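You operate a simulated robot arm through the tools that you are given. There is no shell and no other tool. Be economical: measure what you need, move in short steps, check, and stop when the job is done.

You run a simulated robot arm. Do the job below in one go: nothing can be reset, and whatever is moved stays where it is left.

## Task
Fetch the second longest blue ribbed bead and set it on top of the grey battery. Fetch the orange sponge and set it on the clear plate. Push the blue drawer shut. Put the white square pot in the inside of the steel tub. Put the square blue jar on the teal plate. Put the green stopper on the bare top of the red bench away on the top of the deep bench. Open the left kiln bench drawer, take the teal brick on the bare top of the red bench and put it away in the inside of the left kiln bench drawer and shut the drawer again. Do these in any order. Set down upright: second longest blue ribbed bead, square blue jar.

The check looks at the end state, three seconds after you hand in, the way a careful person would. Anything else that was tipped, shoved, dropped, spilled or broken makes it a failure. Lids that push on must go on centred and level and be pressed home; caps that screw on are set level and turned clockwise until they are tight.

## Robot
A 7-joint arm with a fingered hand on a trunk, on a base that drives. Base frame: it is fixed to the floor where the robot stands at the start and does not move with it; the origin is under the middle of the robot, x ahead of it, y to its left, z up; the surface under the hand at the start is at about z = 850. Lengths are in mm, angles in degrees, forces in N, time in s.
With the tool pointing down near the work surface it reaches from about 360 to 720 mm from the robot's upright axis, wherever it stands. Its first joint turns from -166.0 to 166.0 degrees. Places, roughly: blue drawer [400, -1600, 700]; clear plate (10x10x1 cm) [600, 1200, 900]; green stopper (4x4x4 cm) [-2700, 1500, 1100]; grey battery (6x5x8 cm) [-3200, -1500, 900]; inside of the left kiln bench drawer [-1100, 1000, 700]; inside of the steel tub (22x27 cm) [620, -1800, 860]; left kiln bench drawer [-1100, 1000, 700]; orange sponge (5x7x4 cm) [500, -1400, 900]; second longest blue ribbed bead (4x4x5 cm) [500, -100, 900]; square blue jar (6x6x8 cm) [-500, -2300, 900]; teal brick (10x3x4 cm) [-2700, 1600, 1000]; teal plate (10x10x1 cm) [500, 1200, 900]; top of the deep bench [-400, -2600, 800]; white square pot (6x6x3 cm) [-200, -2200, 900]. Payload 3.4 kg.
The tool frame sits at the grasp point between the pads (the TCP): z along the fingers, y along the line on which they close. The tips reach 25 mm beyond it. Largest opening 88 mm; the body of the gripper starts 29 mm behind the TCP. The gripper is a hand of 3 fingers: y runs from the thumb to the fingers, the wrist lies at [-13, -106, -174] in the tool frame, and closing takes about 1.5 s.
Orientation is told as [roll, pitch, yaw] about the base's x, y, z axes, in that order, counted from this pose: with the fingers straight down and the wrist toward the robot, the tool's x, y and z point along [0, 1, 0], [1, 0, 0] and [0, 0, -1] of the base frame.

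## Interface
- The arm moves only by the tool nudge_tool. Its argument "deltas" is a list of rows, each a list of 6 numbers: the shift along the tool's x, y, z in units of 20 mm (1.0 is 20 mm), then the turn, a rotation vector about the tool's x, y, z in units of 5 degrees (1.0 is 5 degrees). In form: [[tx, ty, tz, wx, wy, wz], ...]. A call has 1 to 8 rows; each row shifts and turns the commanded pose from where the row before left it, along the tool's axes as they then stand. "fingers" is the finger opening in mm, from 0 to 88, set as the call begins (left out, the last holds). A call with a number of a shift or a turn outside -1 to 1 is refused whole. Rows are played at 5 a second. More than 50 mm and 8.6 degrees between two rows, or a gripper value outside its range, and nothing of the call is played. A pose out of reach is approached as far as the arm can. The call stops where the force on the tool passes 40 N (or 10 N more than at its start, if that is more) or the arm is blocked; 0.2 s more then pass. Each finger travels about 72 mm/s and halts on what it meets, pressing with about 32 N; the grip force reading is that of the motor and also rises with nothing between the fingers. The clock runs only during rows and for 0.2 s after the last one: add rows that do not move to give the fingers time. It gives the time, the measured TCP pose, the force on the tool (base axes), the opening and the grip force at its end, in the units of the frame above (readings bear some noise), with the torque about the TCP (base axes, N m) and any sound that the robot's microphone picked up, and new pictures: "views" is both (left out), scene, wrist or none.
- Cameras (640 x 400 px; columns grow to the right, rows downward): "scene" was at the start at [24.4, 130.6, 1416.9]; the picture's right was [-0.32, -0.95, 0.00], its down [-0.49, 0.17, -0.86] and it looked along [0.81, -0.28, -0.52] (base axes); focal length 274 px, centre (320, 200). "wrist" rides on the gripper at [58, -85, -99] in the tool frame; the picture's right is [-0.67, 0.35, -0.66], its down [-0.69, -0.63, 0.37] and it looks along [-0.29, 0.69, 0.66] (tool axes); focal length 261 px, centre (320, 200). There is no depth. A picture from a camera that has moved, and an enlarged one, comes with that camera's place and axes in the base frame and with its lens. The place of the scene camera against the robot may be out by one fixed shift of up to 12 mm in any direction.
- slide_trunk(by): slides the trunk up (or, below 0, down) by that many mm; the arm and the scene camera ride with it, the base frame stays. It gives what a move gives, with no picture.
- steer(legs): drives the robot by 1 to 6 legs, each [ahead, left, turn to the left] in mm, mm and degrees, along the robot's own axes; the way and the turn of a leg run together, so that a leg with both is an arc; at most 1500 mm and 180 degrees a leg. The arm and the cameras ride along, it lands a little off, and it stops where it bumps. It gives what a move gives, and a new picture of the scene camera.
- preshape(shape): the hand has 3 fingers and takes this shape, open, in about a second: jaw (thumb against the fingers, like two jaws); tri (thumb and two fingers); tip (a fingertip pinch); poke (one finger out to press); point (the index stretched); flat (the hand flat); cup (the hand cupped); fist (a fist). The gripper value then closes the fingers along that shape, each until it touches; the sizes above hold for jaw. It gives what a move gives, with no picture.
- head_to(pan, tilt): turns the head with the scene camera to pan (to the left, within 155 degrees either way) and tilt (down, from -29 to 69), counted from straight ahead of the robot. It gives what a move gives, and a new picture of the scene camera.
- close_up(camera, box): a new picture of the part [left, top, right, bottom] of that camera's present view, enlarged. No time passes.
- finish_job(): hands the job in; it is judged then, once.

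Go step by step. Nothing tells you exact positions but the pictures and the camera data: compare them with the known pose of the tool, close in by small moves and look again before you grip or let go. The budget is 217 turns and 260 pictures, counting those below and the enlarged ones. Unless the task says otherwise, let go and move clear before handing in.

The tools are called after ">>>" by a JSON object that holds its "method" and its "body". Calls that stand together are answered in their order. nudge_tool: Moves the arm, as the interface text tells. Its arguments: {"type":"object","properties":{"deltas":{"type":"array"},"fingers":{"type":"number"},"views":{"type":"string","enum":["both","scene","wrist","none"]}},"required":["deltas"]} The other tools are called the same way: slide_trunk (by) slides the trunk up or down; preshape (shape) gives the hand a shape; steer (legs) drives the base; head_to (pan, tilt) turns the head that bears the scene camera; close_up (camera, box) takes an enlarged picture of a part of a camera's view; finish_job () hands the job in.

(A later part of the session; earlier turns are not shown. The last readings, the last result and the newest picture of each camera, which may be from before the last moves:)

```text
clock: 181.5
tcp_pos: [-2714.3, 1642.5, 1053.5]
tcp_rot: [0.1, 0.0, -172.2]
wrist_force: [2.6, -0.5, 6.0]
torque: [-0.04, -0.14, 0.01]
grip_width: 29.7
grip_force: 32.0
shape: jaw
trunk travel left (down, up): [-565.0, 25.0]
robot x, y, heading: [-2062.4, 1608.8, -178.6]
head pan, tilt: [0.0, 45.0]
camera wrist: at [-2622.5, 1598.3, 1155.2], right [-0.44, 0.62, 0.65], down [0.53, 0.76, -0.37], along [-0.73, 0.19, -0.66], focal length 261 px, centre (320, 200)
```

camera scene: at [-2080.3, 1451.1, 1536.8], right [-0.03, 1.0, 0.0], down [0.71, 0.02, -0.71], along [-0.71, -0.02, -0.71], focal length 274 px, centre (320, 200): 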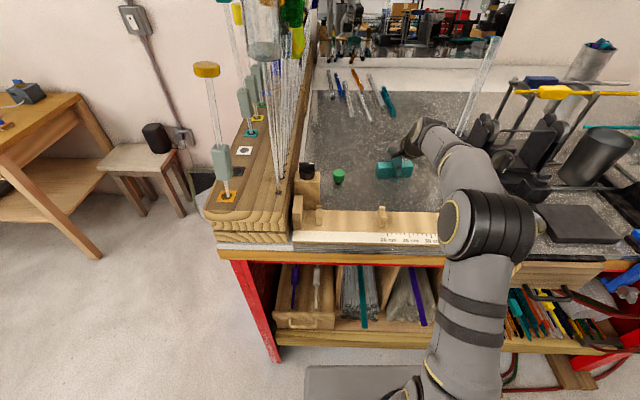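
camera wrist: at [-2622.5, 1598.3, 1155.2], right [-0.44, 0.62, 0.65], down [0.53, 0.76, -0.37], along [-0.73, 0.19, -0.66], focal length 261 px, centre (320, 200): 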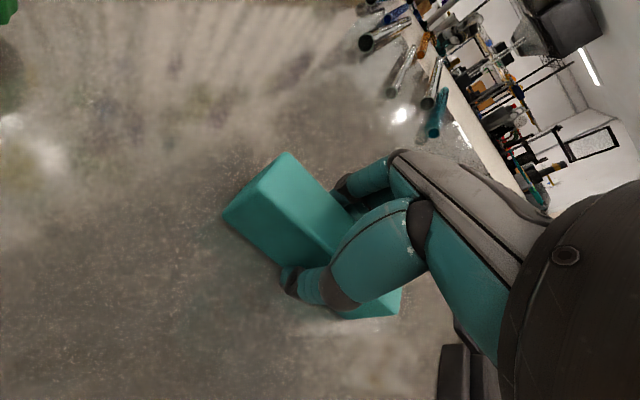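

Gripped (29.7 mm). Lift and retract.

>>> {"method": "nudge_tool", "body": {"deltas": [[0, 0, -0.8, 0, 0, 0], [0, 0, -1, 0, 0, 0], [0, 0, -1, 0, 0, 0], [0, -1, -1, 0, 0, 0], [0, -1, -1, 0, 0, 0], [0, -1, -0.5, 0, 0, 0], [0, -1, 0, 0, 0, 0], [0, -1, 0, 0, 0, 0]], "views": "none"}}

>>> {"method": "nudge_tool", "body": {"deltas": [[0, -1, 0, 0, 0, 0], [0, -1, 0, 0, 0, 0], [0, -1, 0, 0, 0, 0], [0, -1, 0, 0, 0, 0]]}}

```text
clock: 183.3
tcp_pos: [-2615.3, 1656.6, 1161.0]
tcp_rot: [0.3, 0.0, -172.3]
wrist_force: [-1.1, -0.6, -1.4]
torque: [0.03, -0.01, 0.03]
grip_width: 28.9
grip_force: 32.0
shape: jaw
trunk travel left (down, up): [-565.0, 25.0]
robot x, y, heading: [-2065.0, 1608.8, -178.3]
head pan, tilt: [0.0, 45.0]
```

```text
clock: 184.3
tcp_pos: [-2536.6, 1667.2, 1162.4]
tcp_rot: [0.1, 0.0, -172.2]
wrist_force: [0.3, 1.0, -2.8]
torque: [0.01, 0.01, -0.02]
grip_width: 29.0
grip_force: 32.2
shape: jaw
trunk travel left (down, up): [-565.0, 25.0]
robot x, y, heading: [-2066.3, 1609.6, -178.4]
head pan, tilt: [0.0, 45.0]
camera scene: at [-2082.6, 1451.4, 1536.2], right [-0.03, 1.0, 0.0], down [0.71, 0.02, -0.71], along [-0.71, -0.02, -0.71], focal length 274 px, centre (320, 200)
camera wrist: at [-2444.7, 1623.0, 1261.8], right [-0.44, 0.62, 0.65], down [0.53, 0.76, -0.37], along [-0.73, 0.19, -0.66], focal length 261 px, centre (320, 200)
```

scene: 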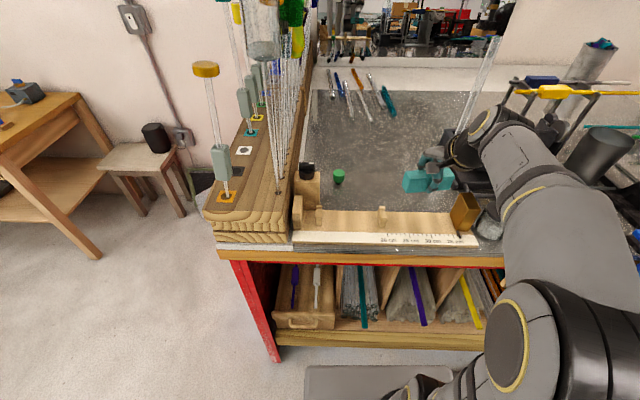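
wrist: 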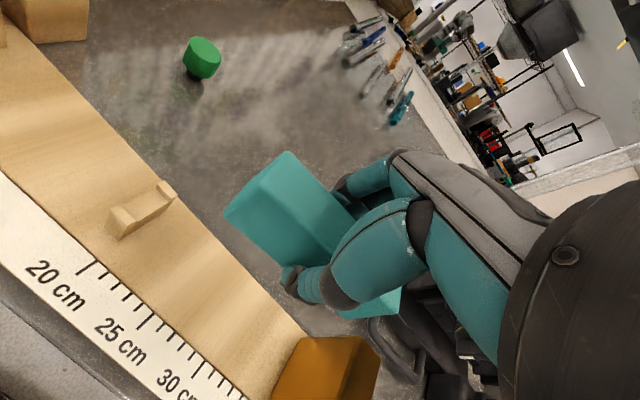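

Brick held. I back off and drive round to the open drawer via the south side, away from the wire shelf.

>>> {"method": "steer", "body": {"legs": [[-215, 0, 0], [0, 0, 88], [610, -130, 0], [0, 0, 90]]}}

>>> {"method": "head_to", "body": {"pan": -5, "tilt": 55}}

```text
clock: 196.6
tcp_pos: [-1524.8, 926.6, 1162.3]
tcp_rot: [0.2, 0.0, 4.8]
wrist_force: [0.6, 0.4, -1.5]
torque: [0.0, -0.01, 0.01]
grip_width: 28.3
grip_force: 31.7
shape: jaw
trunk travel left (down, up): [-565.0, 25.0]
robot x, y, heading: [-1994.6, 1010.9, -1.1]
head pan, tilt: [0.0, 45.0]
camera scene: at [-1967.6, 1169.4, 1536.2], right [-0.02, -1.0, 0.0], down [-0.71, 0.01, -0.71], along [0.71, -0.01, -0.71], focal length 274 px, centre (320, 200)
```

scene: 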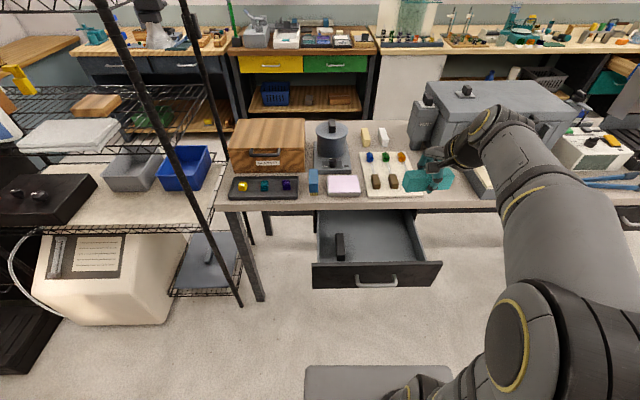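

```text
clock: 197.3
tcp_pos: [-1523.4, 927.0, 1161.7]
tcp_rot: [0.1, 0.0, 4.8]
wrist_force: [0.2, 0.3, -1.7]
torque: [-0.02, 0.0, -0.01]
grip_width: 28.3
grip_force: 32.6
shape: jaw
trunk travel left (down, up): [-565.0, 25.0]
robot x, y, heading: [-1993.2, 1012.6, -1.2]
head pan, tilt: [-5.0, 55.0]
camera scene: at [-1977.2, 1163.3, 1522.8], right [-0.11, -0.99, 0.0], down [-0.81, 0.09, -0.57], along [0.57, -0.06, -0.82], focal length 274 px, centre (320, 200)
```

scene: 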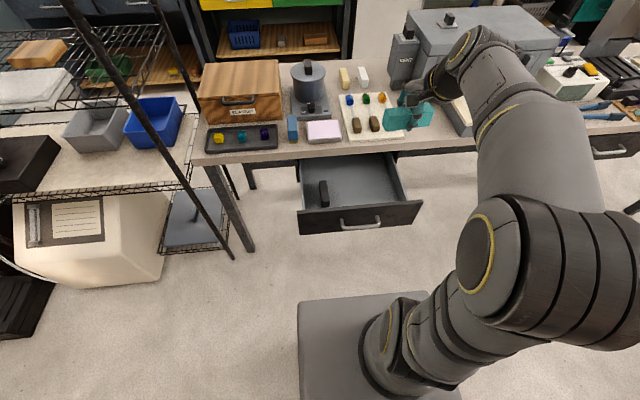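

>>> {"method": "close_up", "body": {"camera": "scene", "box": [270, 120, 440, 250]}}

```text
3.08 times, centred on (355, 185) of scene
camera zoom: at [-1977.2, 1163.3, 1522.8], right [-0.11, -0.99, 0.0], down [-0.81, 0.09, -0.57], along [0.57, -0.06, -0.82], focal length 844 px, centre (212, 246)
```

zoom: 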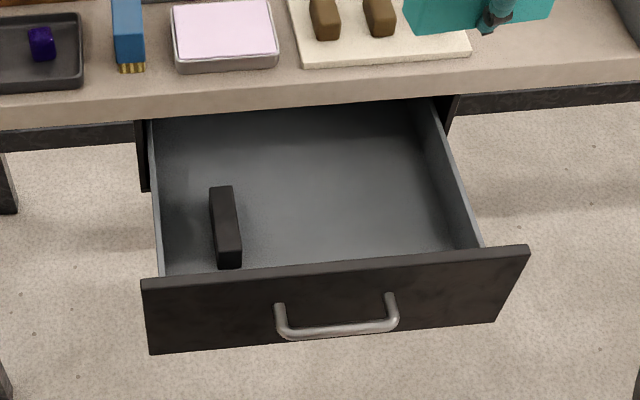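

The drawer interior is clear on the right side; I'll drop the brick at about (-1415, 930). I move above it and lower the trunk.

>>> {"method": "nudge_tool", "body": {"deltas": [[0.1, 0.9, 0, 0, 0, 0.95], [0.1, 0.9, 0, 0, 0, 0], [0.1, 0.9, 0, 0, 0, 0], [0, 0.9, 0, 0, 0, 0], [0, 0.9, 0, 0, 0, 0], [0, 0.9, 0, 0, 0, 0]], "views": "none"}}

>>> {"method": "slide_trunk", "body": {"by": -300}}

>>> {"method": "nudge_tool", "body": {"deltas": [[0, 0, 0.5, 0, 0, 0], [0, 0, 0.5, 0, 0, 0]]}}

```text
clock: 198.7
tcp_pos: [-1415.3, 935.4, 1161.1]
tcp_rot: [0.0, 0.0, 0.2]
wrist_force: [0.1, 0.1, -2.2]
torque: [0.0, 0.01, 0.01]
grip_width: 28.4
grip_force: 31.8
shape: jaw
trunk travel left (down, up): [-565.0, 25.0]
robot x, y, heading: [-1990.4, 1009.2, -1.0]
head pan, tilt: [-5.0, 55.0]
```

```text
clock: 201.7
tcp_pos: [-1416.6, 936.0, 861.1]
tcp_rot: [0.2, 0.0, 0.1]
wrist_force: [0.2, -0.6, -1.9]
torque: [0.01, -0.03, 0.03]
grip_width: 28.3
grip_force: 31.8
shape: jaw
trunk travel left (down, up): [-265.0, 325.0]
robot x, y, heading: [-1994.6, 1007.4, -1.3]
head pan, tilt: [-5.0, 55.0]
```

```text
clock: 202.3
tcp_pos: [-1415.8, 935.0, 841.0]
tcp_rot: [0.1, -0.1, 0.1]
wrist_force: [-0.1, -0.4, -1.7]
torque: [0.0, 0.01, 0.04]
grip_width: 28.5
grip_force: 31.7
shape: jaw
trunk travel left (down, up): [-265.0, 325.0]
robot x, y, heading: [-1991.3, 1007.8, -1.1]
head pan, tilt: [-5.0, 55.0]
camera scene: at [-1977.2, 1163.3, 1222.8], right [-0.11, -0.99, 0.0], down [-0.81, 0.09, -0.57], along [0.57, -0.06, -0.82], focal length 274 px, centre (320, 200)
camera wrist: at [-1501.0, 994.4, 940.3], right [0.35, -0.67, 0.65], down [-0.63, -0.69, -0.37], along [0.7, -0.28, -0.66], focal length 261 px, centre (320, 200)
```

scene: 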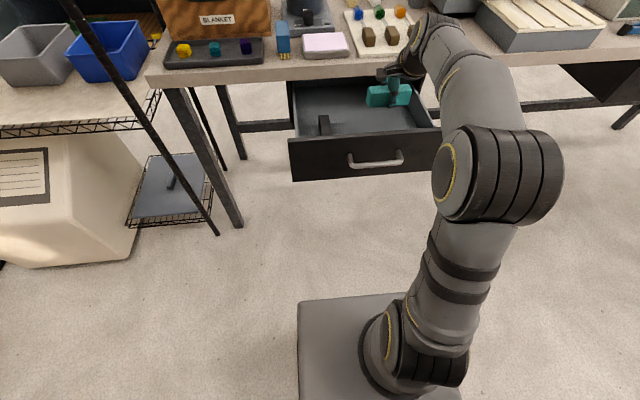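
wrist: 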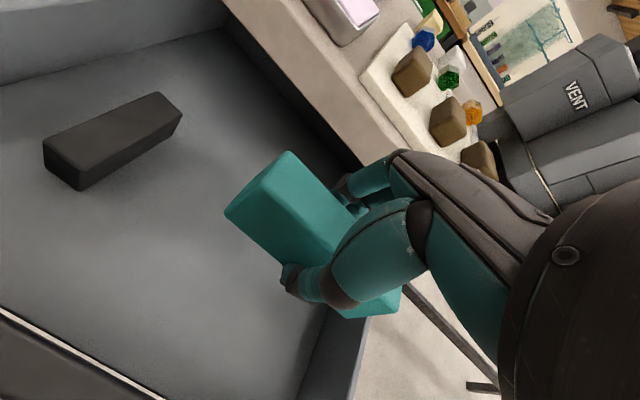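

>>> {"method": "nudge_tool", "body": {"deltas": [[0.5, 0, 0.8, 0, 0, 0], [0.5, 0, 0.8, 0, 0, 0], [0, 0, 0.8, 0, 0, 0], [0, 0, 0.8, 0, 0, 0], [0, 0, 0.8, 0, 0, 0]]}}

```text
clock: 203.5
tcp_pos: [-1414.8, 956.5, 760.4]
tcp_rot: [0.2, -0.3, 0.1]
wrist_force: [1.1, 0.3, -1.8]
torque: [0.01, -0.01, -0.01]
grip_width: 28.0
grip_force: 31.8
shape: jaw
trunk travel left (down, up): [-265.0, 325.0]
robot x, y, heading: [-1989.3, 1010.0, -1.3]
head pan, tilt: [-5.0, 55.0]
camera scene: at [-1977.2, 1163.3, 1222.8], right [-0.11, -0.99, 0.0], down [-0.81, 0.09, -0.57], along [0.57, -0.06, -0.82], focal length 274 px, centre (320, 200)
camera wrist: at [-1500.7, 1015.2, 860.6], right [0.35, -0.67, 0.65], down [-0.63, -0.69, -0.37], along [0.7, -0.28, -0.66], focal length 261 px, centre (320, 200)
```

scene: 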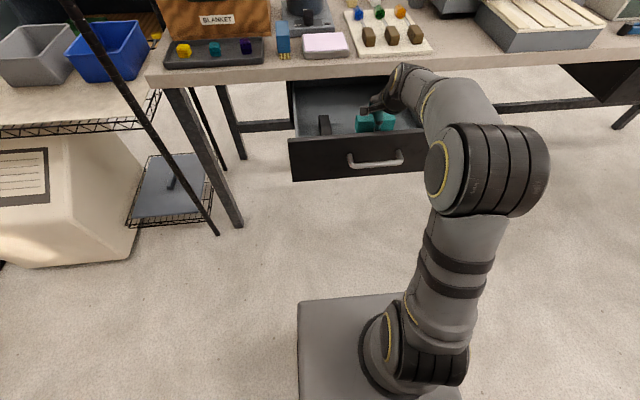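
wrist: 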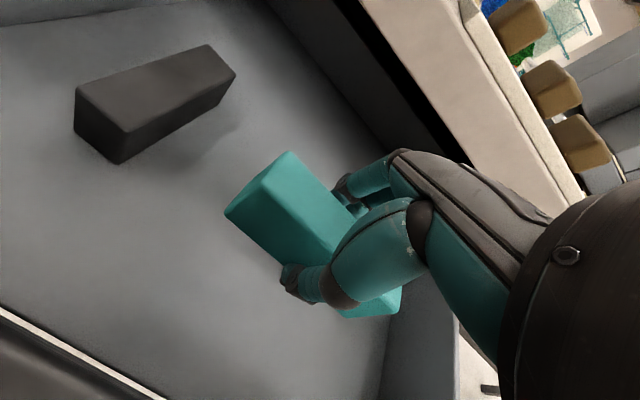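

Clear all round. I lower in small steps until contact.

>>> {"method": "nudge_tool", "body": {"deltas": [[0, 0, 0.5, 0, 0, 0], [0, 0, 0.4, 0, 0, 0], [0, 0, 0.3, 0, 0, 0], [0, 0, 0.25, 0, 0, 0], [0, 0, 0.25, 0, 0, 0], [0, 0, 0.25, 0, 0, 0], [0, 0, 0.25, 0, 0, 0]]}}

```text
clock: 205.1
tcp_pos: [-1415.1, 955.9, 715.9]
tcp_rot: [0.1, 0.0, 0.1]
wrist_force: [0.5, 0.0, -1.8]
torque: [0.0, -0.03, 0.02]
grip_width: 28.2
grip_force: 31.7
shape: jaw
trunk travel left (down, up): [-265.0, 325.0]
robot x, y, heading: [-1988.5, 1009.0, -1.1]
head pan, tilt: [-5.0, 55.0]
camera scene: at [-1977.2, 1163.3, 1222.8], right [-0.11, -0.99, 0.0], down [-0.81, 0.09, -0.57], along [0.57, -0.06, -0.82], focal length 274 px, centre (320, 200)
camera wrist: at [-1501.4, 1014.2, 816.5], right [0.35, -0.67, 0.65], down [-0.63, -0.69, -0.37], along [0.7, -0.28, -0.66], focal length 261 px, centre (320, 200)
```

scene: 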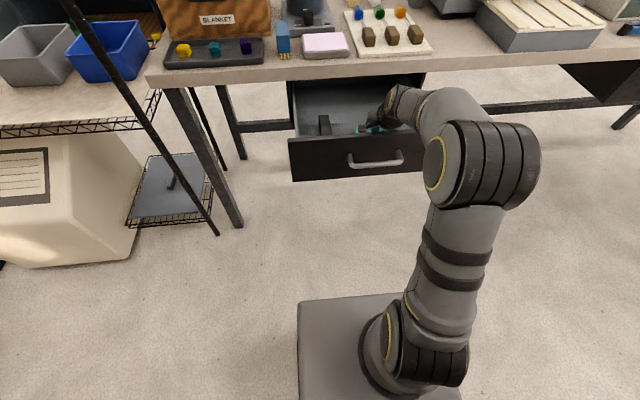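
wrist: 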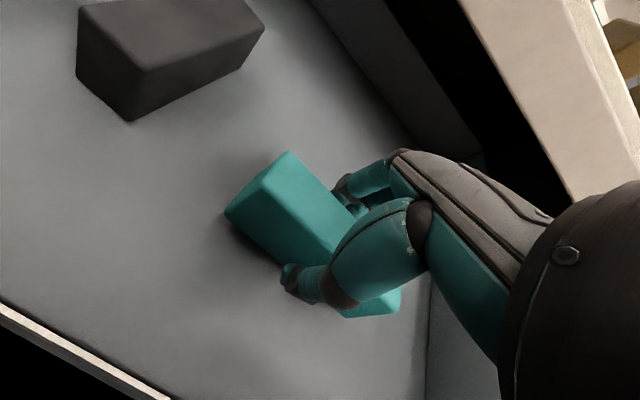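

>>> {"method": "nudge_tool", "body": {"deltas": [[0, 0, 0.2, 0, 0, 0], [0, 0, 0.2, 0, 0, 0], [0, 0, 0.2, 0, 0, 0], [0, 0, 0.2, 0, 0, 0], [0, 0, 0.2, 0, 0, 0], [0, 0, 0.2, 0, 0, 0]], "views": "wrist"}}

```text
clock: 206.1
tcp_pos: [-1413.2, 955.8, 711.6]
tcp_rot: [0.3, -1.0, -0.2]
wrist_force: [1.8, -0.7, 20.9]
torque: [1.2, 2.2, 0.33]
grip_width: 28.5
grip_force: 32.3
shape: jaw
trunk travel left (down, up): [-265.0, 325.0]
robot x, y, heading: [-1990.5, 1010.7, -0.9]
head pan, tilt: [-5.0, 55.0]
stopped in row 4: the force on the tool passed its limit at 46 N (the readings are from after the stop); the commanded pose is now the measured one
camera wrist: at [-1499.7, 1014.4, 809.8], right [0.34, -0.68, 0.66], down [-0.63, -0.68, -0.38], along [0.7, -0.28, -0.65], focal length 261 px, centre (320, 200)
```

wrist: 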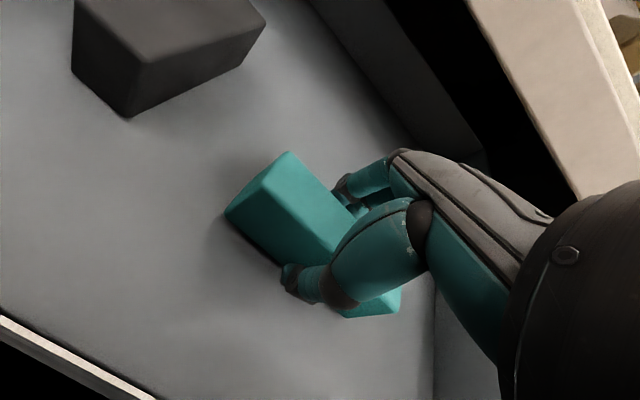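

The torque says the wrist camera touches the drawer's front panel. I lift, shift 35 mm forward and lower again.

>>> {"method": "nudge_tool", "body": {"deltas": [[0, 0, -0.6, 0.2, 0, 0], [0, 0.6, 0, 0, 0, 0], [0, 0.6, 0, 0, 0, 0], [0, 0.6, 0, 0, 0, 0], [0, 0, 0.4, 0, 0, 0], [0, 0, 0.2, 0, 0, 0], [0, 0, 0.2, 0, 0, 0], [0, 0, 0.2, 0, 0, 0]]}}

```text
clock: 208.0
tcp_pos: [-1373.5, 955.7, 707.1]
tcp_rot: [0.2, -0.8, -0.3]
wrist_force: [1.6, 0.0, 15.0]
torque: [0.07, 0.14, -0.02]
grip_width: 28.7
grip_force: 32.5
shape: jaw
trunk travel left (down, up): [-265.0, 325.0]
robot x, y, heading: [-1993.4, 1010.8, -1.2]
head pan, tilt: [-5.0, 55.0]
stopped in row 8: the force on the tool passed its limit at 42 N (the readings are from after the stop); the commanded pose is now the measured one
camera scene: at [-1978.5, 1163.5, 1222.6], right [-0.11, -0.99, 0.0], down [-0.81, 0.09, -0.57], along [0.57, -0.06, -0.82], focal length 274 px, centre (320, 200)
camera wrist: at [-1460.6, 1014.7, 806.1], right [0.34, -0.67, 0.66], down [-0.63, -0.68, -0.38], along [0.7, -0.29, -0.65], focal length 261 px, centre (320, 200)
```

scene: 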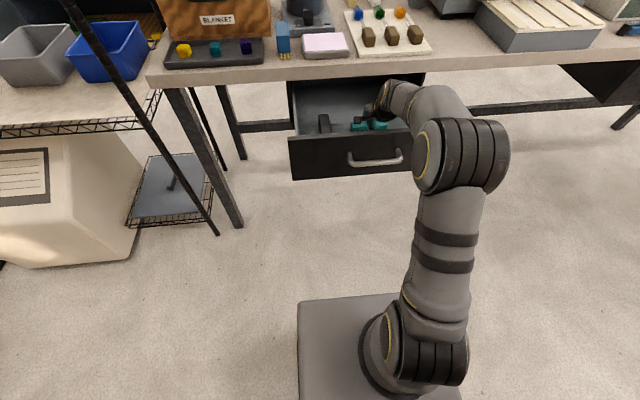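
wrist: 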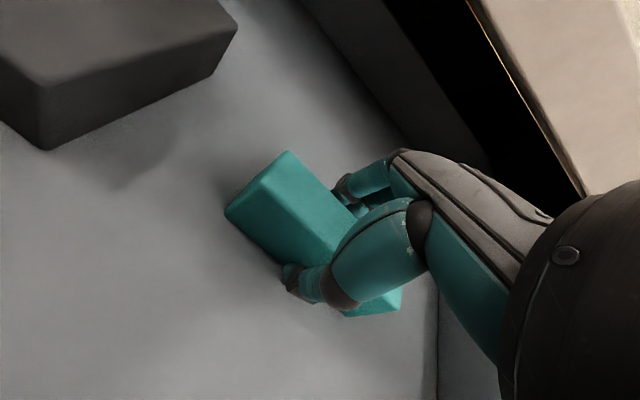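

Now the brick itself rests on the drawer floor. I release and rise.

>>> {"method": "nudge_tool", "body": {"deltas": [[0, 0, -0.1, 0, 0, 0], [0, 0, 0, 0, 0, 0], [0, 0, 0, 0, 0, 0], [0, 0, 0, 0, 0, 0], [0, 0, -0.5, 0, 0, 0], [0, 0, -0.8, 0, 0, 0], [0, 0, -1, 0, 0, 0], [0, 0, -1, 0, 0, 0]], "fingers": 56, "views": "wrist"}}

>>> {"method": "nudge_tool", "body": {"deltas": [[0, 0, -1, 0, 0, 0], [0, 0, -1, 0, 0, 0], [0, -0.3, -1, 0, 0, 0], [0, -0.5, -1, 0, 0, 0], [0, -1, -0.5, 0, 0, 0], [0, -1, 0, 0, 0, 0], [0, -1, 0, 0, 0, 0], [0, -1, 0, 0, 0, 0]], "views": "scene"}}

```text
clock: 209.8
tcp_pos: [-1374.2, 956.2, 772.2]
tcp_rot: [0.3, -0.3, -0.2]
wrist_force: [0.2, 0.3, 0.3]
torque: [-0.01, 0.01, 0.01]
grip_width: 55.6
grip_force: 0.0
shape: jaw
trunk travel left (down, up): [-265.0, 325.0]
robot x, y, heading: [-1989.0, 1010.4, -1.4]
head pan, tilt: [-5.0, 55.0]
camera wrist: at [-1460.0, 1014.1, 871.9], right [0.34, -0.67, 0.65], down [-0.63, -0.68, -0.37], along [0.7, -0.28, -0.66], focal length 261 px, centre (320, 200)
```

wrist: 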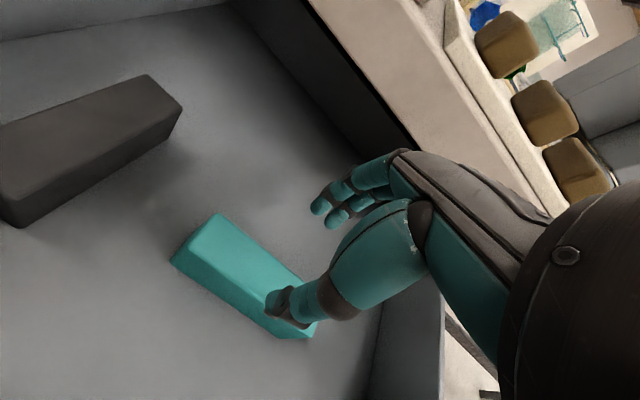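

```text
clock: 211.6
tcp_pos: [-1471.9, 955.2, 860.8]
tcp_rot: [0.1, -0.4, -0.2]
wrist_force: [-1.3, -0.3, 0.0]
torque: [0.02, 0.03, 0.02]
grip_width: 55.6
grip_force: 0.0
shape: jaw
trunk travel left (down, up): [-265.0, 325.0]
robot x, y, heading: [-1989.6, 1009.7, -1.2]
head pan, tilt: [-5.0, 55.0]
camera scene: at [-1977.3, 1163.3, 1222.8], right [-0.11, -0.99, 0.0], down [-0.81, 0.09, -0.57], along [0.57, -0.06, -0.82], focal length 274 px, centre (320, 200)
```

scene: 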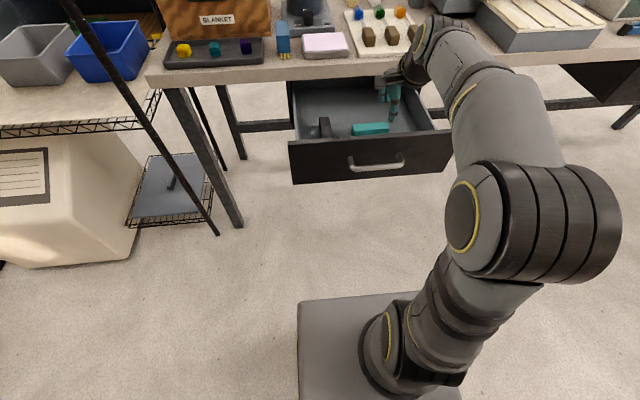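

Brick lies in the drawer. To shut it I back the base, tilt the closed hand 45° and push the panel right of the handle.

>>> {"method": "steer", "body": {"legs": [[-130, 0, 1.2]]}}

>>> {"method": "nudge_tool", "body": {"deltas": [[-0.5, 0, 0, -1, 0, 0], [-0.5, 0, 0, -1, 0, 0], [-0.5, 0, 0, -1, 0, 0], [-0.5, 0, 0, -1, 0, 0], [-0.5, 0, 0, -1, 0, 0], [-0.4, 0, 0, -1, 0, 0], [0, 0, 0, -1, 0, 0], [0, 0, 0, -1, 0, 0]], "fingers": 0}}

```text
clock: 212.9
tcp_pos: [-1597.0, 968.1, 861.1]
tcp_rot: [0.2, -0.5, 1.0]
wrist_force: [0.1, 0.8, 0.4]
torque: [0.0, -0.04, 0.0]
grip_width: 55.8
grip_force: 0.1
shape: jaw
trunk travel left (down, up): [-265.0, 325.0]
robot x, y, heading: [-2117.2, 1011.7, 0.3]
head pan, tilt: [-5.0, 55.0]
camera scene: at [-2106.8, 1164.8, 1222.8], right [-0.09, -1.0, 0.0], down [-0.82, 0.07, -0.57], along [0.57, -0.05, -0.82], focal length 274 px, centre (320, 200)
```

scene: 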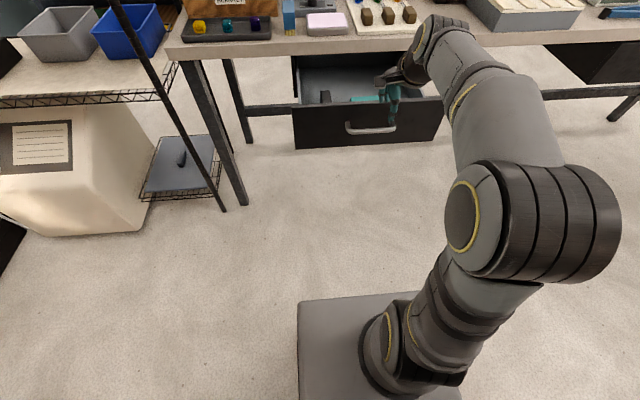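

```text
clock: 214.7
tcp_pos: [-1597.1, 908.2, 860.9]
tcp_rot: [0.3, -40.4, 0.9]
wrist_force: [0.2, -0.5, 0.3]
torque: [-0.04, 0.0, 0.02]
grip_width: 0.0
grip_force: 32.3
shape: jaw
trunk travel left (down, up): [-265.0, 325.0]
robot x, y, heading: [-2118.9, 1015.1, 0.0]
head pan, tilt: [-5.0, 55.0]
camera scene: at [-2107.0, 1164.8, 1222.8], right [-0.09, -1.0, 0.0], down [-0.82, 0.07, -0.57], along [0.57, -0.05, -0.82], focal length 274 px, centre (320, 200)
camera wrist: at [-1726.5, 965.1, 882.0], right [-0.15, -0.68, 0.72], down [-0.23, -0.69, -0.69], along [0.96, -0.27, -0.05], focal length 261 px, centre (320, 200)
```

scene: 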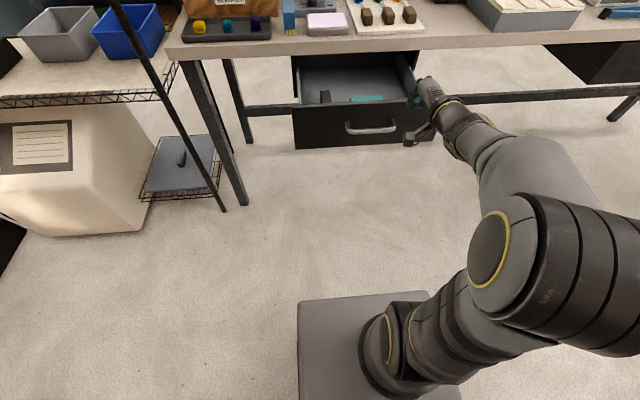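
wrist: 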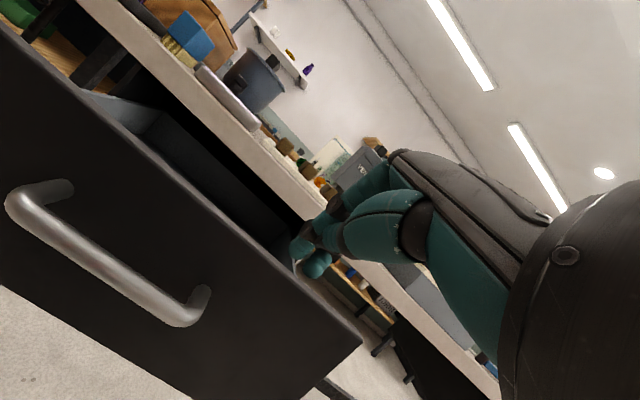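

>>> {"method": "slide_trunk", "body": {"by": -120}}

>>> {"method": "steer", "body": {"legs": [[200, 0, 0]]}}

```text
clock: 216.2
tcp_pos: [-1596.8, 909.2, 740.8]
tcp_rot: [0.3, -40.4, 0.9]
wrist_force: [-0.3, 0.4, 0.3]
torque: [0.01, 0.01, 0.02]
grip_width: 0.2
grip_force: 31.6
shape: jaw
trunk travel left (down, up): [-145.0, 445.0]
robot x, y, heading: [-2121.4, 1009.8, 0.0]
head pan, tilt: [-5.0, 55.0]
```

```text
clock: 217.8
tcp_pos: [-1396.2, 907.9, 740.7]
tcp_rot: [0.3, -40.4, 0.9]
wrist_force: [0.5, 0.1, 0.1]
torque: [0.01, 0.0, 0.03]
grip_width: 0.0
grip_force: 32.7
shape: jaw
trunk travel left (down, up): [-145.0, 445.0]
robot x, y, heading: [-1915.3, 1009.8, 0.5]
head pan, tilt: [-5.0, 55.0]
camera scene: at [-1906.9, 1165.1, 1102.8], right [-0.09, -1.0, 0.0], down [-0.82, 0.07, -0.57], along [0.57, -0.05, -0.82], focal length 274 px, centre (320, 200)
```

scene: 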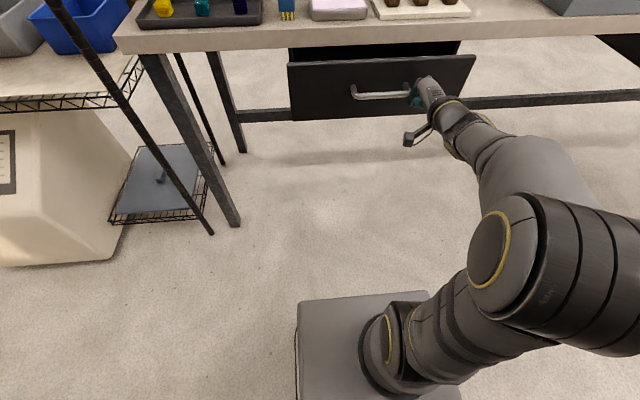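

The drawer moves in. I push the rest with the arm until it stops.

>>> {"method": "nudge_tool", "body": {"deltas": [[0, 0.766, 0.643, 0, 0, 0], [0, 0.766, 0.643, 0, 0, 0], [0, 0.766, 0.643, 0, 0, 0], [0, 0.383, 0.32, 0, 0, 0], [0, 0.383, 0.32, 0, 0, 0], [0, 0.383, 0.32, 0, 0, 0], [0, 0.2, 0.16, 0, 0, 0]]}}

```text
clock: 219.1
tcp_pos: [-1314.8, 904.2, 741.7]
tcp_rot: [0.2, -40.3, 0.1]
wrist_force: [-18.3, -4.5, 2.2]
torque: [0.08, -0.06, 0.02]
grip_width: 0.0
grip_force: 32.1
shape: jaw
trunk travel left (down, up): [-145.0, 445.0]
robot x, y, heading: [-1922.5, 1013.5, 0.1]
head pan, tilt: [-5.0, 55.0]
stopped in row 6: the force on the tool passed its limit at 57 N (the readings are from after the stop); the commanded pose is now the measured one
camera scene: at [-1909.0, 1164.1, 1102.9], right [-0.09, -1.0, 0.0], down [-0.81, 0.07, -0.58], along [0.57, -0.05, -0.82], focal length 274 px, centre (320, 200)
camera wrist: at [-1445.2, 962.1, 762.4], right [-0.16, -0.67, 0.72], down [-0.24, -0.68, -0.69], along [0.96, -0.28, -0.05], focal length 261 px, centre (320, 200)
```

scene: 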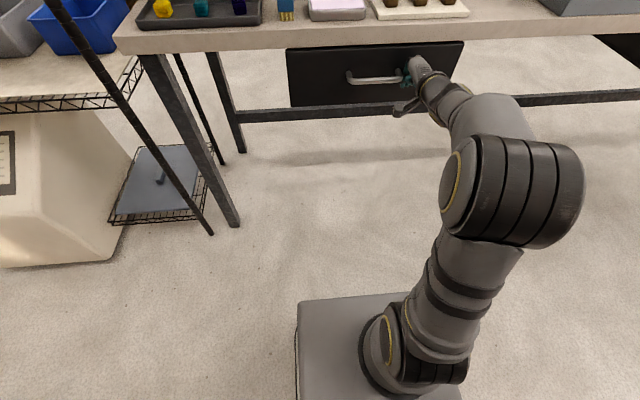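
wrist: 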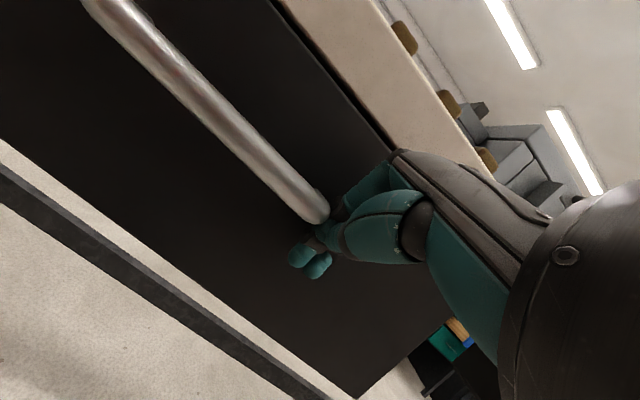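

Drawer is against its stop. I back off, raise the trunk and check it.

>>> {"method": "steer", "body": {"legs": [[-160, 0, 0]]}}

>>> {"method": "slide_trunk", "body": {"by": 420}}

>>> {"method": "nudge_tool", "body": {"deltas": [[0, 0, 0, 1, 0, 0], [0, 0, 0, 1, 0, 0], [0, 0, 0, 1, 0, 0], [0, -1, 0, 1, 0, 0], [0, -1, 0, 1, 0, 0], [0, -1, 0, 1, 0, 0], [0, -1, 0, 1, 0, 0], [0, -1, 0, 1, 0, 0]], "fingers": 70, "views": "scene"}}

>>> {"method": "close_up", "body": {"camera": "scene", "box": [260, 60, 440, 200]}}

```text
clock: 220.5
tcp_pos: [-1473.2, 906.1, 740.0]
tcp_rot: [0.1, -40.2, 0.4]
wrist_force: [-0.9, -0.3, 0.0]
torque: [0.0, -0.02, -0.01]
grip_width: 0.1
grip_force: 31.8
shape: jaw
trunk travel left (down, up): [-145.0, 445.0]
robot x, y, heading: [-2075.6, 1007.9, -0.0]
head pan, tilt: [-5.0, 55.0]
camera scene: at [-2066.5, 1164.7, 1102.8], right [-0.09, -1.0, 0.0], down [-0.82, 0.07, -0.57], along [0.57, -0.05, -0.82], focal length 274 px, centre (320, 200)
```

scene: 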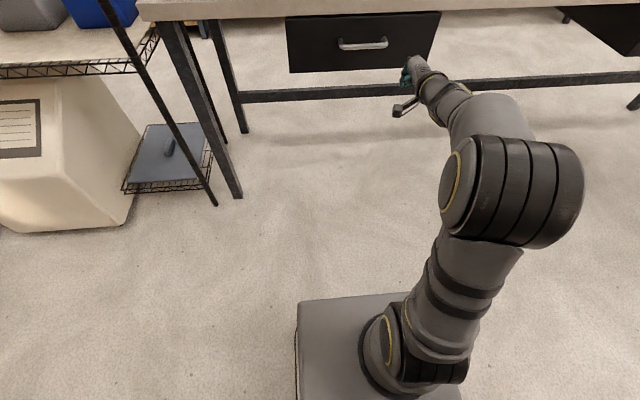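

```text
refused: 420 is not a number from -400 to 400
```

```text
clock: 222.3
tcp_pos: [-1568.5, 905.1, 713.7]
tcp_rot: [0.2, -0.2, 0.6]
wrist_force: [-0.3, -0.2, -0.5]
torque: [-0.02, 0.01, 0.02]
grip_width: 70.0
grip_force: 0.0
shape: jaw
trunk travel left (down, up): [-145.0, 445.0]
robot x, y, heading: [-2077.3, 1012.6, -0.0]
head pan, tilt: [-5.0, 55.0]
camera scene: at [-2066.5, 1164.7, 1102.8], right [-0.09, -1.0, 0.0], down [-0.82, 0.07, -0.57], along [0.57, -0.05, -0.82], focal length 274 px, centre (320, 200)
```

scene: 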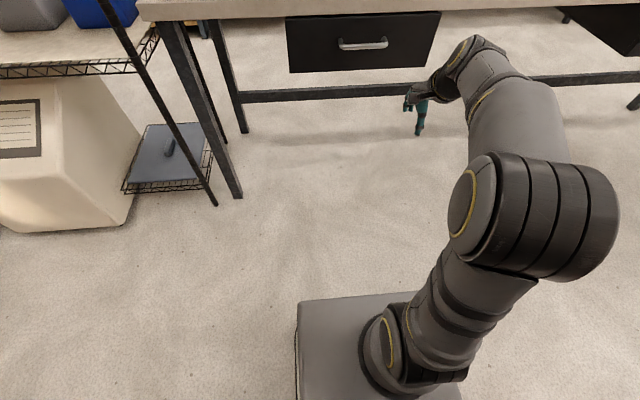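

```text
2.86 times, centred on (350, 130) of scene
camera zoom: at [-2066.5, 1164.7, 1102.8], right [-0.09, -1.0, 0.0], down [-0.82, 0.07, -0.57], along [0.57, -0.05, -0.82], focal length 784 px, centre (234, 400)
```

zoom: 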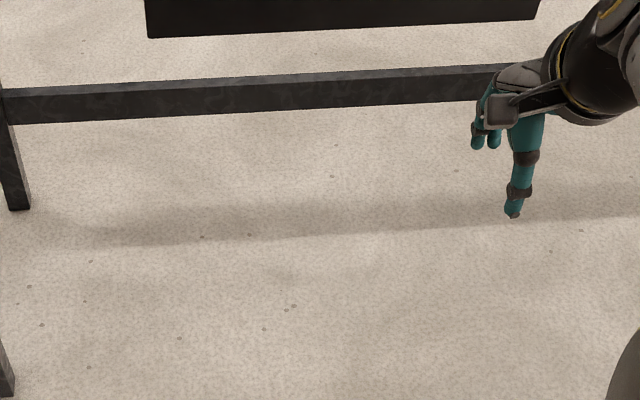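

Drawer is shut. Now the green stopper: I raise the trunk and drive round east of the red bench again.

>>> {"method": "slide_trunk", "body": {"by": 400}}

>>> {"method": "steer", "body": {"legs": [[0, 0, 90], [0, -150, 0], [580, 0, 0], [0, -70, 0], [0, 0, 90]]}}

```text
clock: 226.1
tcp_pos: [-1569.6, 904.9, 1113.6]
tcp_rot: [0.2, -0.2, 0.5]
wrist_force: [0.6, -0.2, 0.2]
torque: [0.0, -0.01, -0.01]
grip_width: 69.8
grip_force: 0.1
shape: jaw
trunk travel left (down, up): [-545.0, 45.0]
robot x, y, heading: [-2078.1, 1011.0, -0.3]
head pan, tilt: [-5.0, 55.0]
```

```text
clock: 238.7
tcp_pos: [-2373.3, 1679.5, 1112.8]
tcp_rot: [0.1, -0.4, -178.2]
wrist_force: [-0.1, -0.1, 0.2]
torque: [-0.01, -0.03, 0.01]
grip_width: 70.0
grip_force: 0.0
shape: jaw
trunk travel left (down, up): [-545.0, 45.0]
robot x, y, heading: [-1862.1, 1585.2, -178.6]
head pan, tilt: [-5.0, 55.0]
camera scene: at [-1871.5, 1435.1, 1502.8], right [0.06, 1.0, 0.0], down [0.82, -0.05, -0.57], along [-0.57, 0.04, -0.82], focal length 274 px, centre (320, 200)
```

scene: 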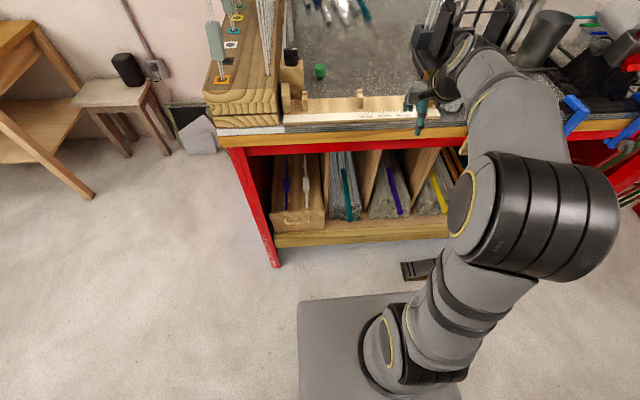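

I raise the hand, swing it toward the stopper side and yaw it 40° so the wrist camera clears the block with the knob.

>>> {"method": "nudge_tool", "body": {"deltas": [[0.9, 0, -0.7, 0, 0, -1], [0.9, 0, -0.7, 0, 0, -1], [0.9, 0, -0.7, 0, 0, -1], [0.9, 0.1, -0.7, 0, 0, -1], [0.9, 0.2, -0.7, 0, 0, -1], [0.9, 0.3, -0.5, 0, 0, -1], [0.9, 0.3, 0, 0, 0, -1], [0.9, 0.3, 0, 0, 0, -1]], "views": "none"}}

>>> {"method": "steer", "body": {"legs": [[205, 0, 0]]}}

>>> {"method": "nudge_tool", "body": {"deltas": [[0, 0, 0, 0, 0, 0]], "views": "wrist"}}

>>> {"method": "close_up", "body": {"camera": "scene", "box": [200, 30, 420, 160]}}

```text
clock: 240.5
tcp_pos: [-2345.8, 1538.2, 1195.0]
tcp_rot: [0.0, -0.6, -138.2]
wrist_force: [0.2, 0.3, 0.2]
torque: [0.01, 0.0, -0.02]
grip_width: 70.1
grip_force: 0.1
shape: jaw
trunk travel left (down, up): [-545.0, 45.0]
robot x, y, heading: [-1868.3, 1587.6, -178.7]
head pan, tilt: [-5.0, 55.0]
```

```text
clock: 242.1
tcp_pos: [-2549.2, 1532.5, 1194.3]
tcp_rot: [0.0, -0.3, -138.0]
wrist_force: [-0.6, 0.0, 0.0]
torque: [0.01, -0.01, -0.01]
grip_width: 70.0
grip_force: 0.0
shape: jaw
trunk travel left (down, up): [-545.0, 45.0]
robot x, y, heading: [-2067.1, 1581.9, -178.5]
head pan, tilt: [-5.0, 55.0]
camera scene: at [-2075.1, 1430.2, 1502.8], right [0.06, 1.0, 0.0], down [0.82, -0.05, -0.57], along [-0.57, 0.04, -0.82], focal length 274 px, centre (320, 200)
```

scene: 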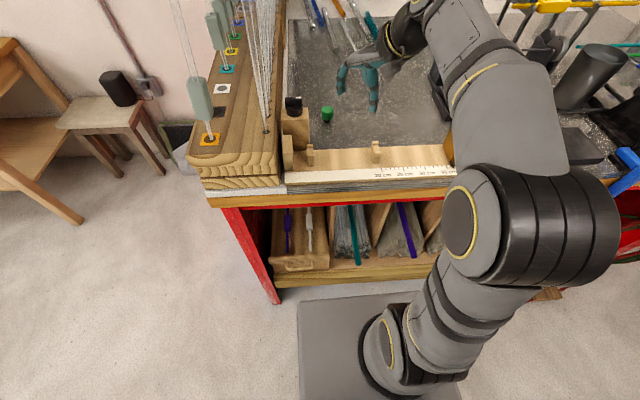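

```text
clock: 242.5
tcp_pos: [-2548.5, 1531.6, 1194.5]
tcp_rot: [-0.1, -0.3, -138.2]
wrist_force: [0.2, -0.3, -0.3]
torque: [-0.02, -0.04, 0.0]
grip_width: 70.0
grip_force: 0.0
shape: jaw
trunk travel left (down, up): [-545.0, 45.0]
robot x, y, heading: [-2065.4, 1581.1, -178.5]
head pan, tilt: [-5.0, 55.0]
camera wrist: at [-2446.7, 1546.3, 1293.8], right [-0.7, 0.27, 0.66], down [0.01, 0.93, -0.37], along [-0.71, -0.25, -0.66], focal length 261 px, centre (320, 200)
```

wrist: 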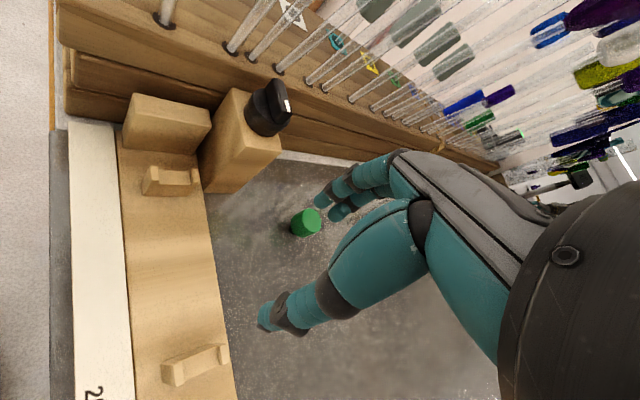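

```text
2.91 times, centred on (310, 95) of scene
camera zoom: at [-2074.3, 1430.2, 1502.8], right [0.06, 1.0, 0.0], down [0.82, -0.05, -0.57], along [-0.57, 0.04, -0.82], focal length 798 px, centre (349, 506)
```

zoom: 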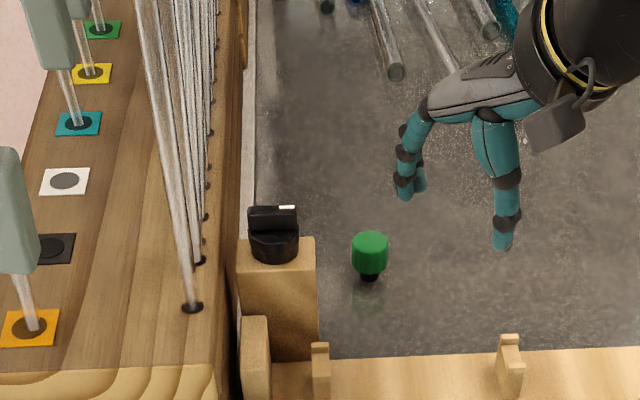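

Stopper confirmed at (-2660,1487). I move over it and descend partway.

>>> {"method": "nudge_tool", "body": {"deltas": [[-0.34, 0.94, 0.2, 0, 0, 0], [-0.34, 0.94, 0.4, 0, 0, 0], [-0.34, 0.94, 0.7, 0, 0, 0], [-0.34, 0.94, 0.9, 0, 0, 0], [-0.34, 0.94, 1, 0, 0, 0], [-0.34, 0.94, 1, 0, 0, 0]]}}

>>> {"method": "close_up", "body": {"camera": "wrist", "box": [200, 150, 400, 330]}}

```text
clock: 243.9
tcp_pos: [-2661.6, 1485.2, 1111.2]
tcp_rot: [0.0, -0.4, -138.1]
wrist_force: [0.1, 0.6, -0.6]
torque: [0.03, 0.01, -0.01]
grip_width: 69.8
grip_force: 0.0
shape: jaw
trunk travel left (down, up): [-545.0, 45.0]
robot x, y, heading: [-2068.3, 1577.4, -178.7]
head pan, tilt: [-5.0, 55.0]
camera scene: at [-2074.7, 1430.1, 1502.8], right [0.06, 1.0, 0.0], down [0.82, -0.05, -0.57], along [-0.57, 0.04, -0.82], focal length 274 px, centre (320, 200)
camera wrist: at [-2560.0, 1500.6, 1211.0], right [-0.7, 0.27, 0.66], down [0.01, 0.93, -0.37], along [-0.71, -0.25, -0.66], focal length 261 px, centre (320, 200)
```

scene: 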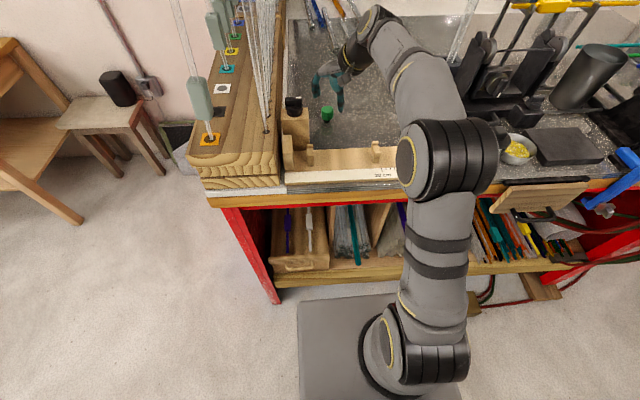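
wrist: 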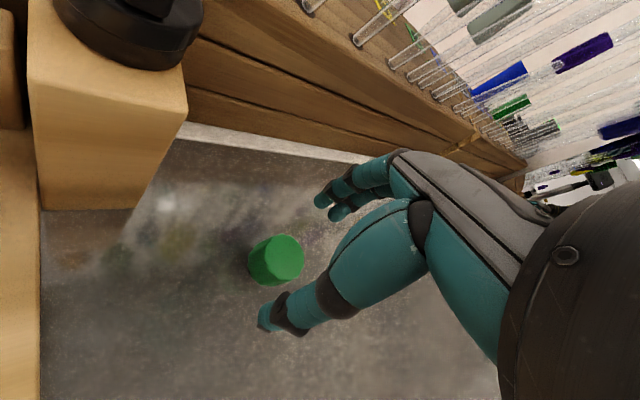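

```text
2.22 times, centred on (300, 240) of wrist
camera zoom: at [-2560.0, 1500.6, 1211.0], right [-0.7, 0.27, 0.66], down [0.01, 0.93, -0.37], along [-0.71, -0.25, -0.66], focal length 579 px, centre (364, 111)
```

zoom: 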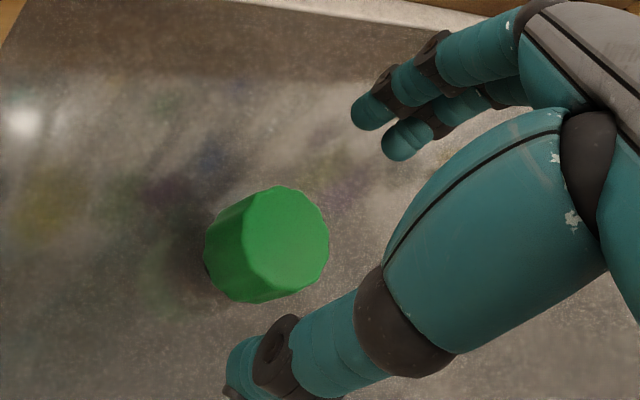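

>>> {"method": "nudge_tool", "body": {"deltas": [[-0.17, 0.12, 0.6, 0, 0, 0], [0, 0, 0.7, 0, 0, 0], [0, 0, 0.7, 0, 0, 0], [0, 0, 0.55, 0, 0, 0]], "views": "wrist"}}

>>> {"method": "nudge_tool", "body": {"deltas": [[0, 0, 0, 0, 0, 0], [0, 0, 0, 0, 0, 0], [0, 0, 0, 0, 0, 0], [0, 0, 0, 0, 0, 0], [0, 0, 0, 0, 0, 0]], "fingers": 0, "views": "wrist"}}

```text
clock: 244.9
tcp_pos: [-2665.2, 1486.3, 1059.5]
tcp_rot: [-0.1, -0.2, -138.1]
wrist_force: [0.0, -0.1, 0.4]
torque: [0.0, 0.03, 0.03]
grip_width: 69.8
grip_force: 0.1
shape: jaw
trunk travel left (down, up): [-545.0, 45.0]
robot x, y, heading: [-2061.8, 1582.1, -178.4]
head pan, tilt: [-5.0, 55.0]
camera wrist: at [-2563.1, 1501.4, 1159.1], right [-0.7, 0.27, 0.66], down [0.01, 0.93, -0.37], along [-0.71, -0.25, -0.66], focal length 261 px, centre (320, 200)
```

wrist: 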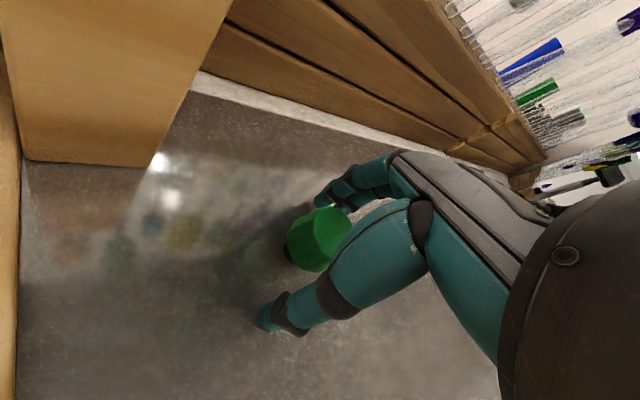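

```text
clock: 246.1
tcp_pos: [-2666.3, 1486.9, 1060.3]
tcp_rot: [0.1, -0.2, -138.1]
wrist_force: [0.4, 1.6, -1.0]
torque: [-0.03, -0.01, -0.01]
grip_width: 19.4
grip_force: 32.1
shape: jaw
trunk travel left (down, up): [-545.0, 45.0]
robot x, y, heading: [-2066.8, 1582.5, -178.5]
head pan, tilt: [-5.0, 55.0]
camera wrist: at [-2563.0, 1501.4, 1159.5], right [-0.7, 0.27, 0.66], down [0.01, 0.93, -0.37], along [-0.71, -0.25, -0.66], focal length 261 px, centre (320, 200)
```

wrist: 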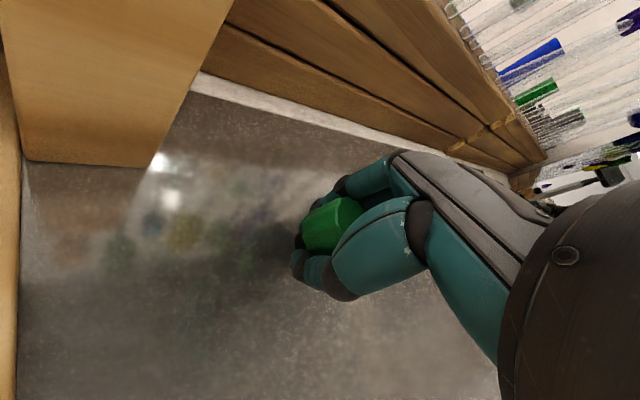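

Gripped. I lift and retract, keeping the yaw until close in.

>>> {"method": "nudge_tool", "body": {"deltas": [[0, 0, -0.8, 0, 0, 0], [0, 0, -1, 0, 0, 0], [0, 0, -1, 0, 0, 0], [0, 0, -1, 0, 0, 0], [0.3, -0.9, -1, 0, 0, 0], [0.3, -0.9, -0.5, 0, 0, 0], [0.3, -0.9, 0, 0, 0, 0], [0.3, -0.9, 0, 0, 0, 0]], "views": "wrist"}}

>>> {"method": "nudge_tool", "body": {"deltas": [[0.6, -0.7, 0, 0, 0, 0], [0.6, -0.7, 0, 0, 0, 0], [0.6, -0.7, 0, 0, 0, 0], [0, 0, 0, 0, 0, 1], [0, 0, 0, 0, 0, 1], [0, 0, 0, 0, 0, 1], [0, 0, 0, 0, 0, 1], [0, 0, 0, 0, 0, 1]], "views": "wrist"}}

```text
clock: 247.9
tcp_pos: [-2593.8, 1517.2, 1164.2]
tcp_rot: [-0.1, -0.5, -138.0]
wrist_force: [0.2, -0.5, 0.0]
torque: [-0.01, -0.04, -0.01]
grip_width: 19.2
grip_force: 32.0
shape: jaw
trunk travel left (down, up): [-545.0, 45.0]
robot x, y, heading: [-2067.0, 1580.6, -178.7]
head pan, tilt: [-5.0, 55.0]
camera wrist: at [-2490.3, 1532.3, 1263.6], right [-0.7, 0.27, 0.66], down [0.01, 0.93, -0.37], along [-0.71, -0.25, -0.66], focal length 261 px, centre (320, 200)
```

wrist: 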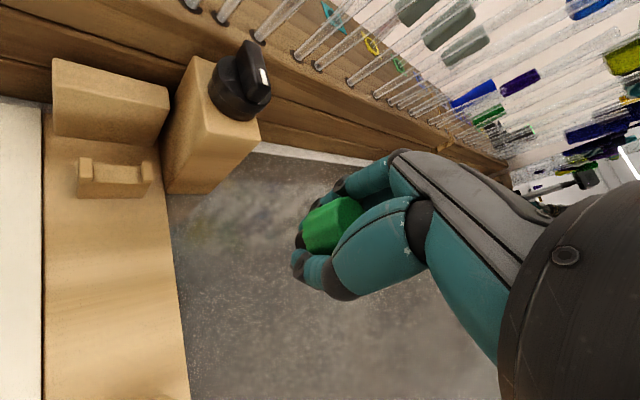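

```text
clock: 249.7
tcp_pos: [-2538.5, 1518.9, 1166.3]
tcp_rot: [0.0, -0.3, -163.1]
wrist_force: [1.0, 0.0, -1.0]
torque: [0.03, -0.02, 0.03]
grip_width: 19.0
grip_force: 32.6
shape: jaw
trunk travel left (down, up): [-545.0, 45.0]
robot x, y, heading: [-2068.3, 1577.2, -178.5]
head pan, tilt: [-5.0, 55.0]
camera wrist: at [-2440.3, 1489.0, 1265.0], right [-0.52, 0.54, 0.66], down [0.4, 0.84, -0.37], along [-0.75, 0.07, -0.66], focal length 261 px, centre (320, 200)
```

wrist: 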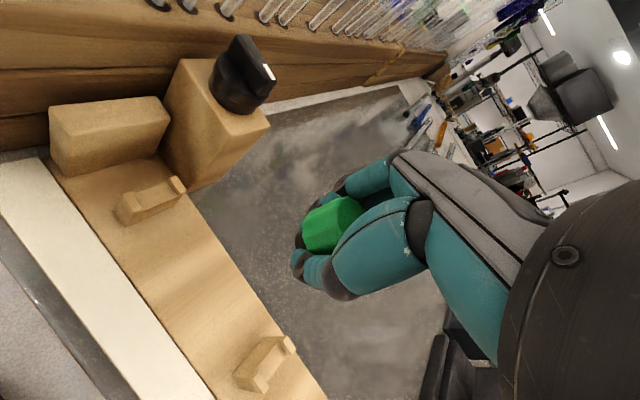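

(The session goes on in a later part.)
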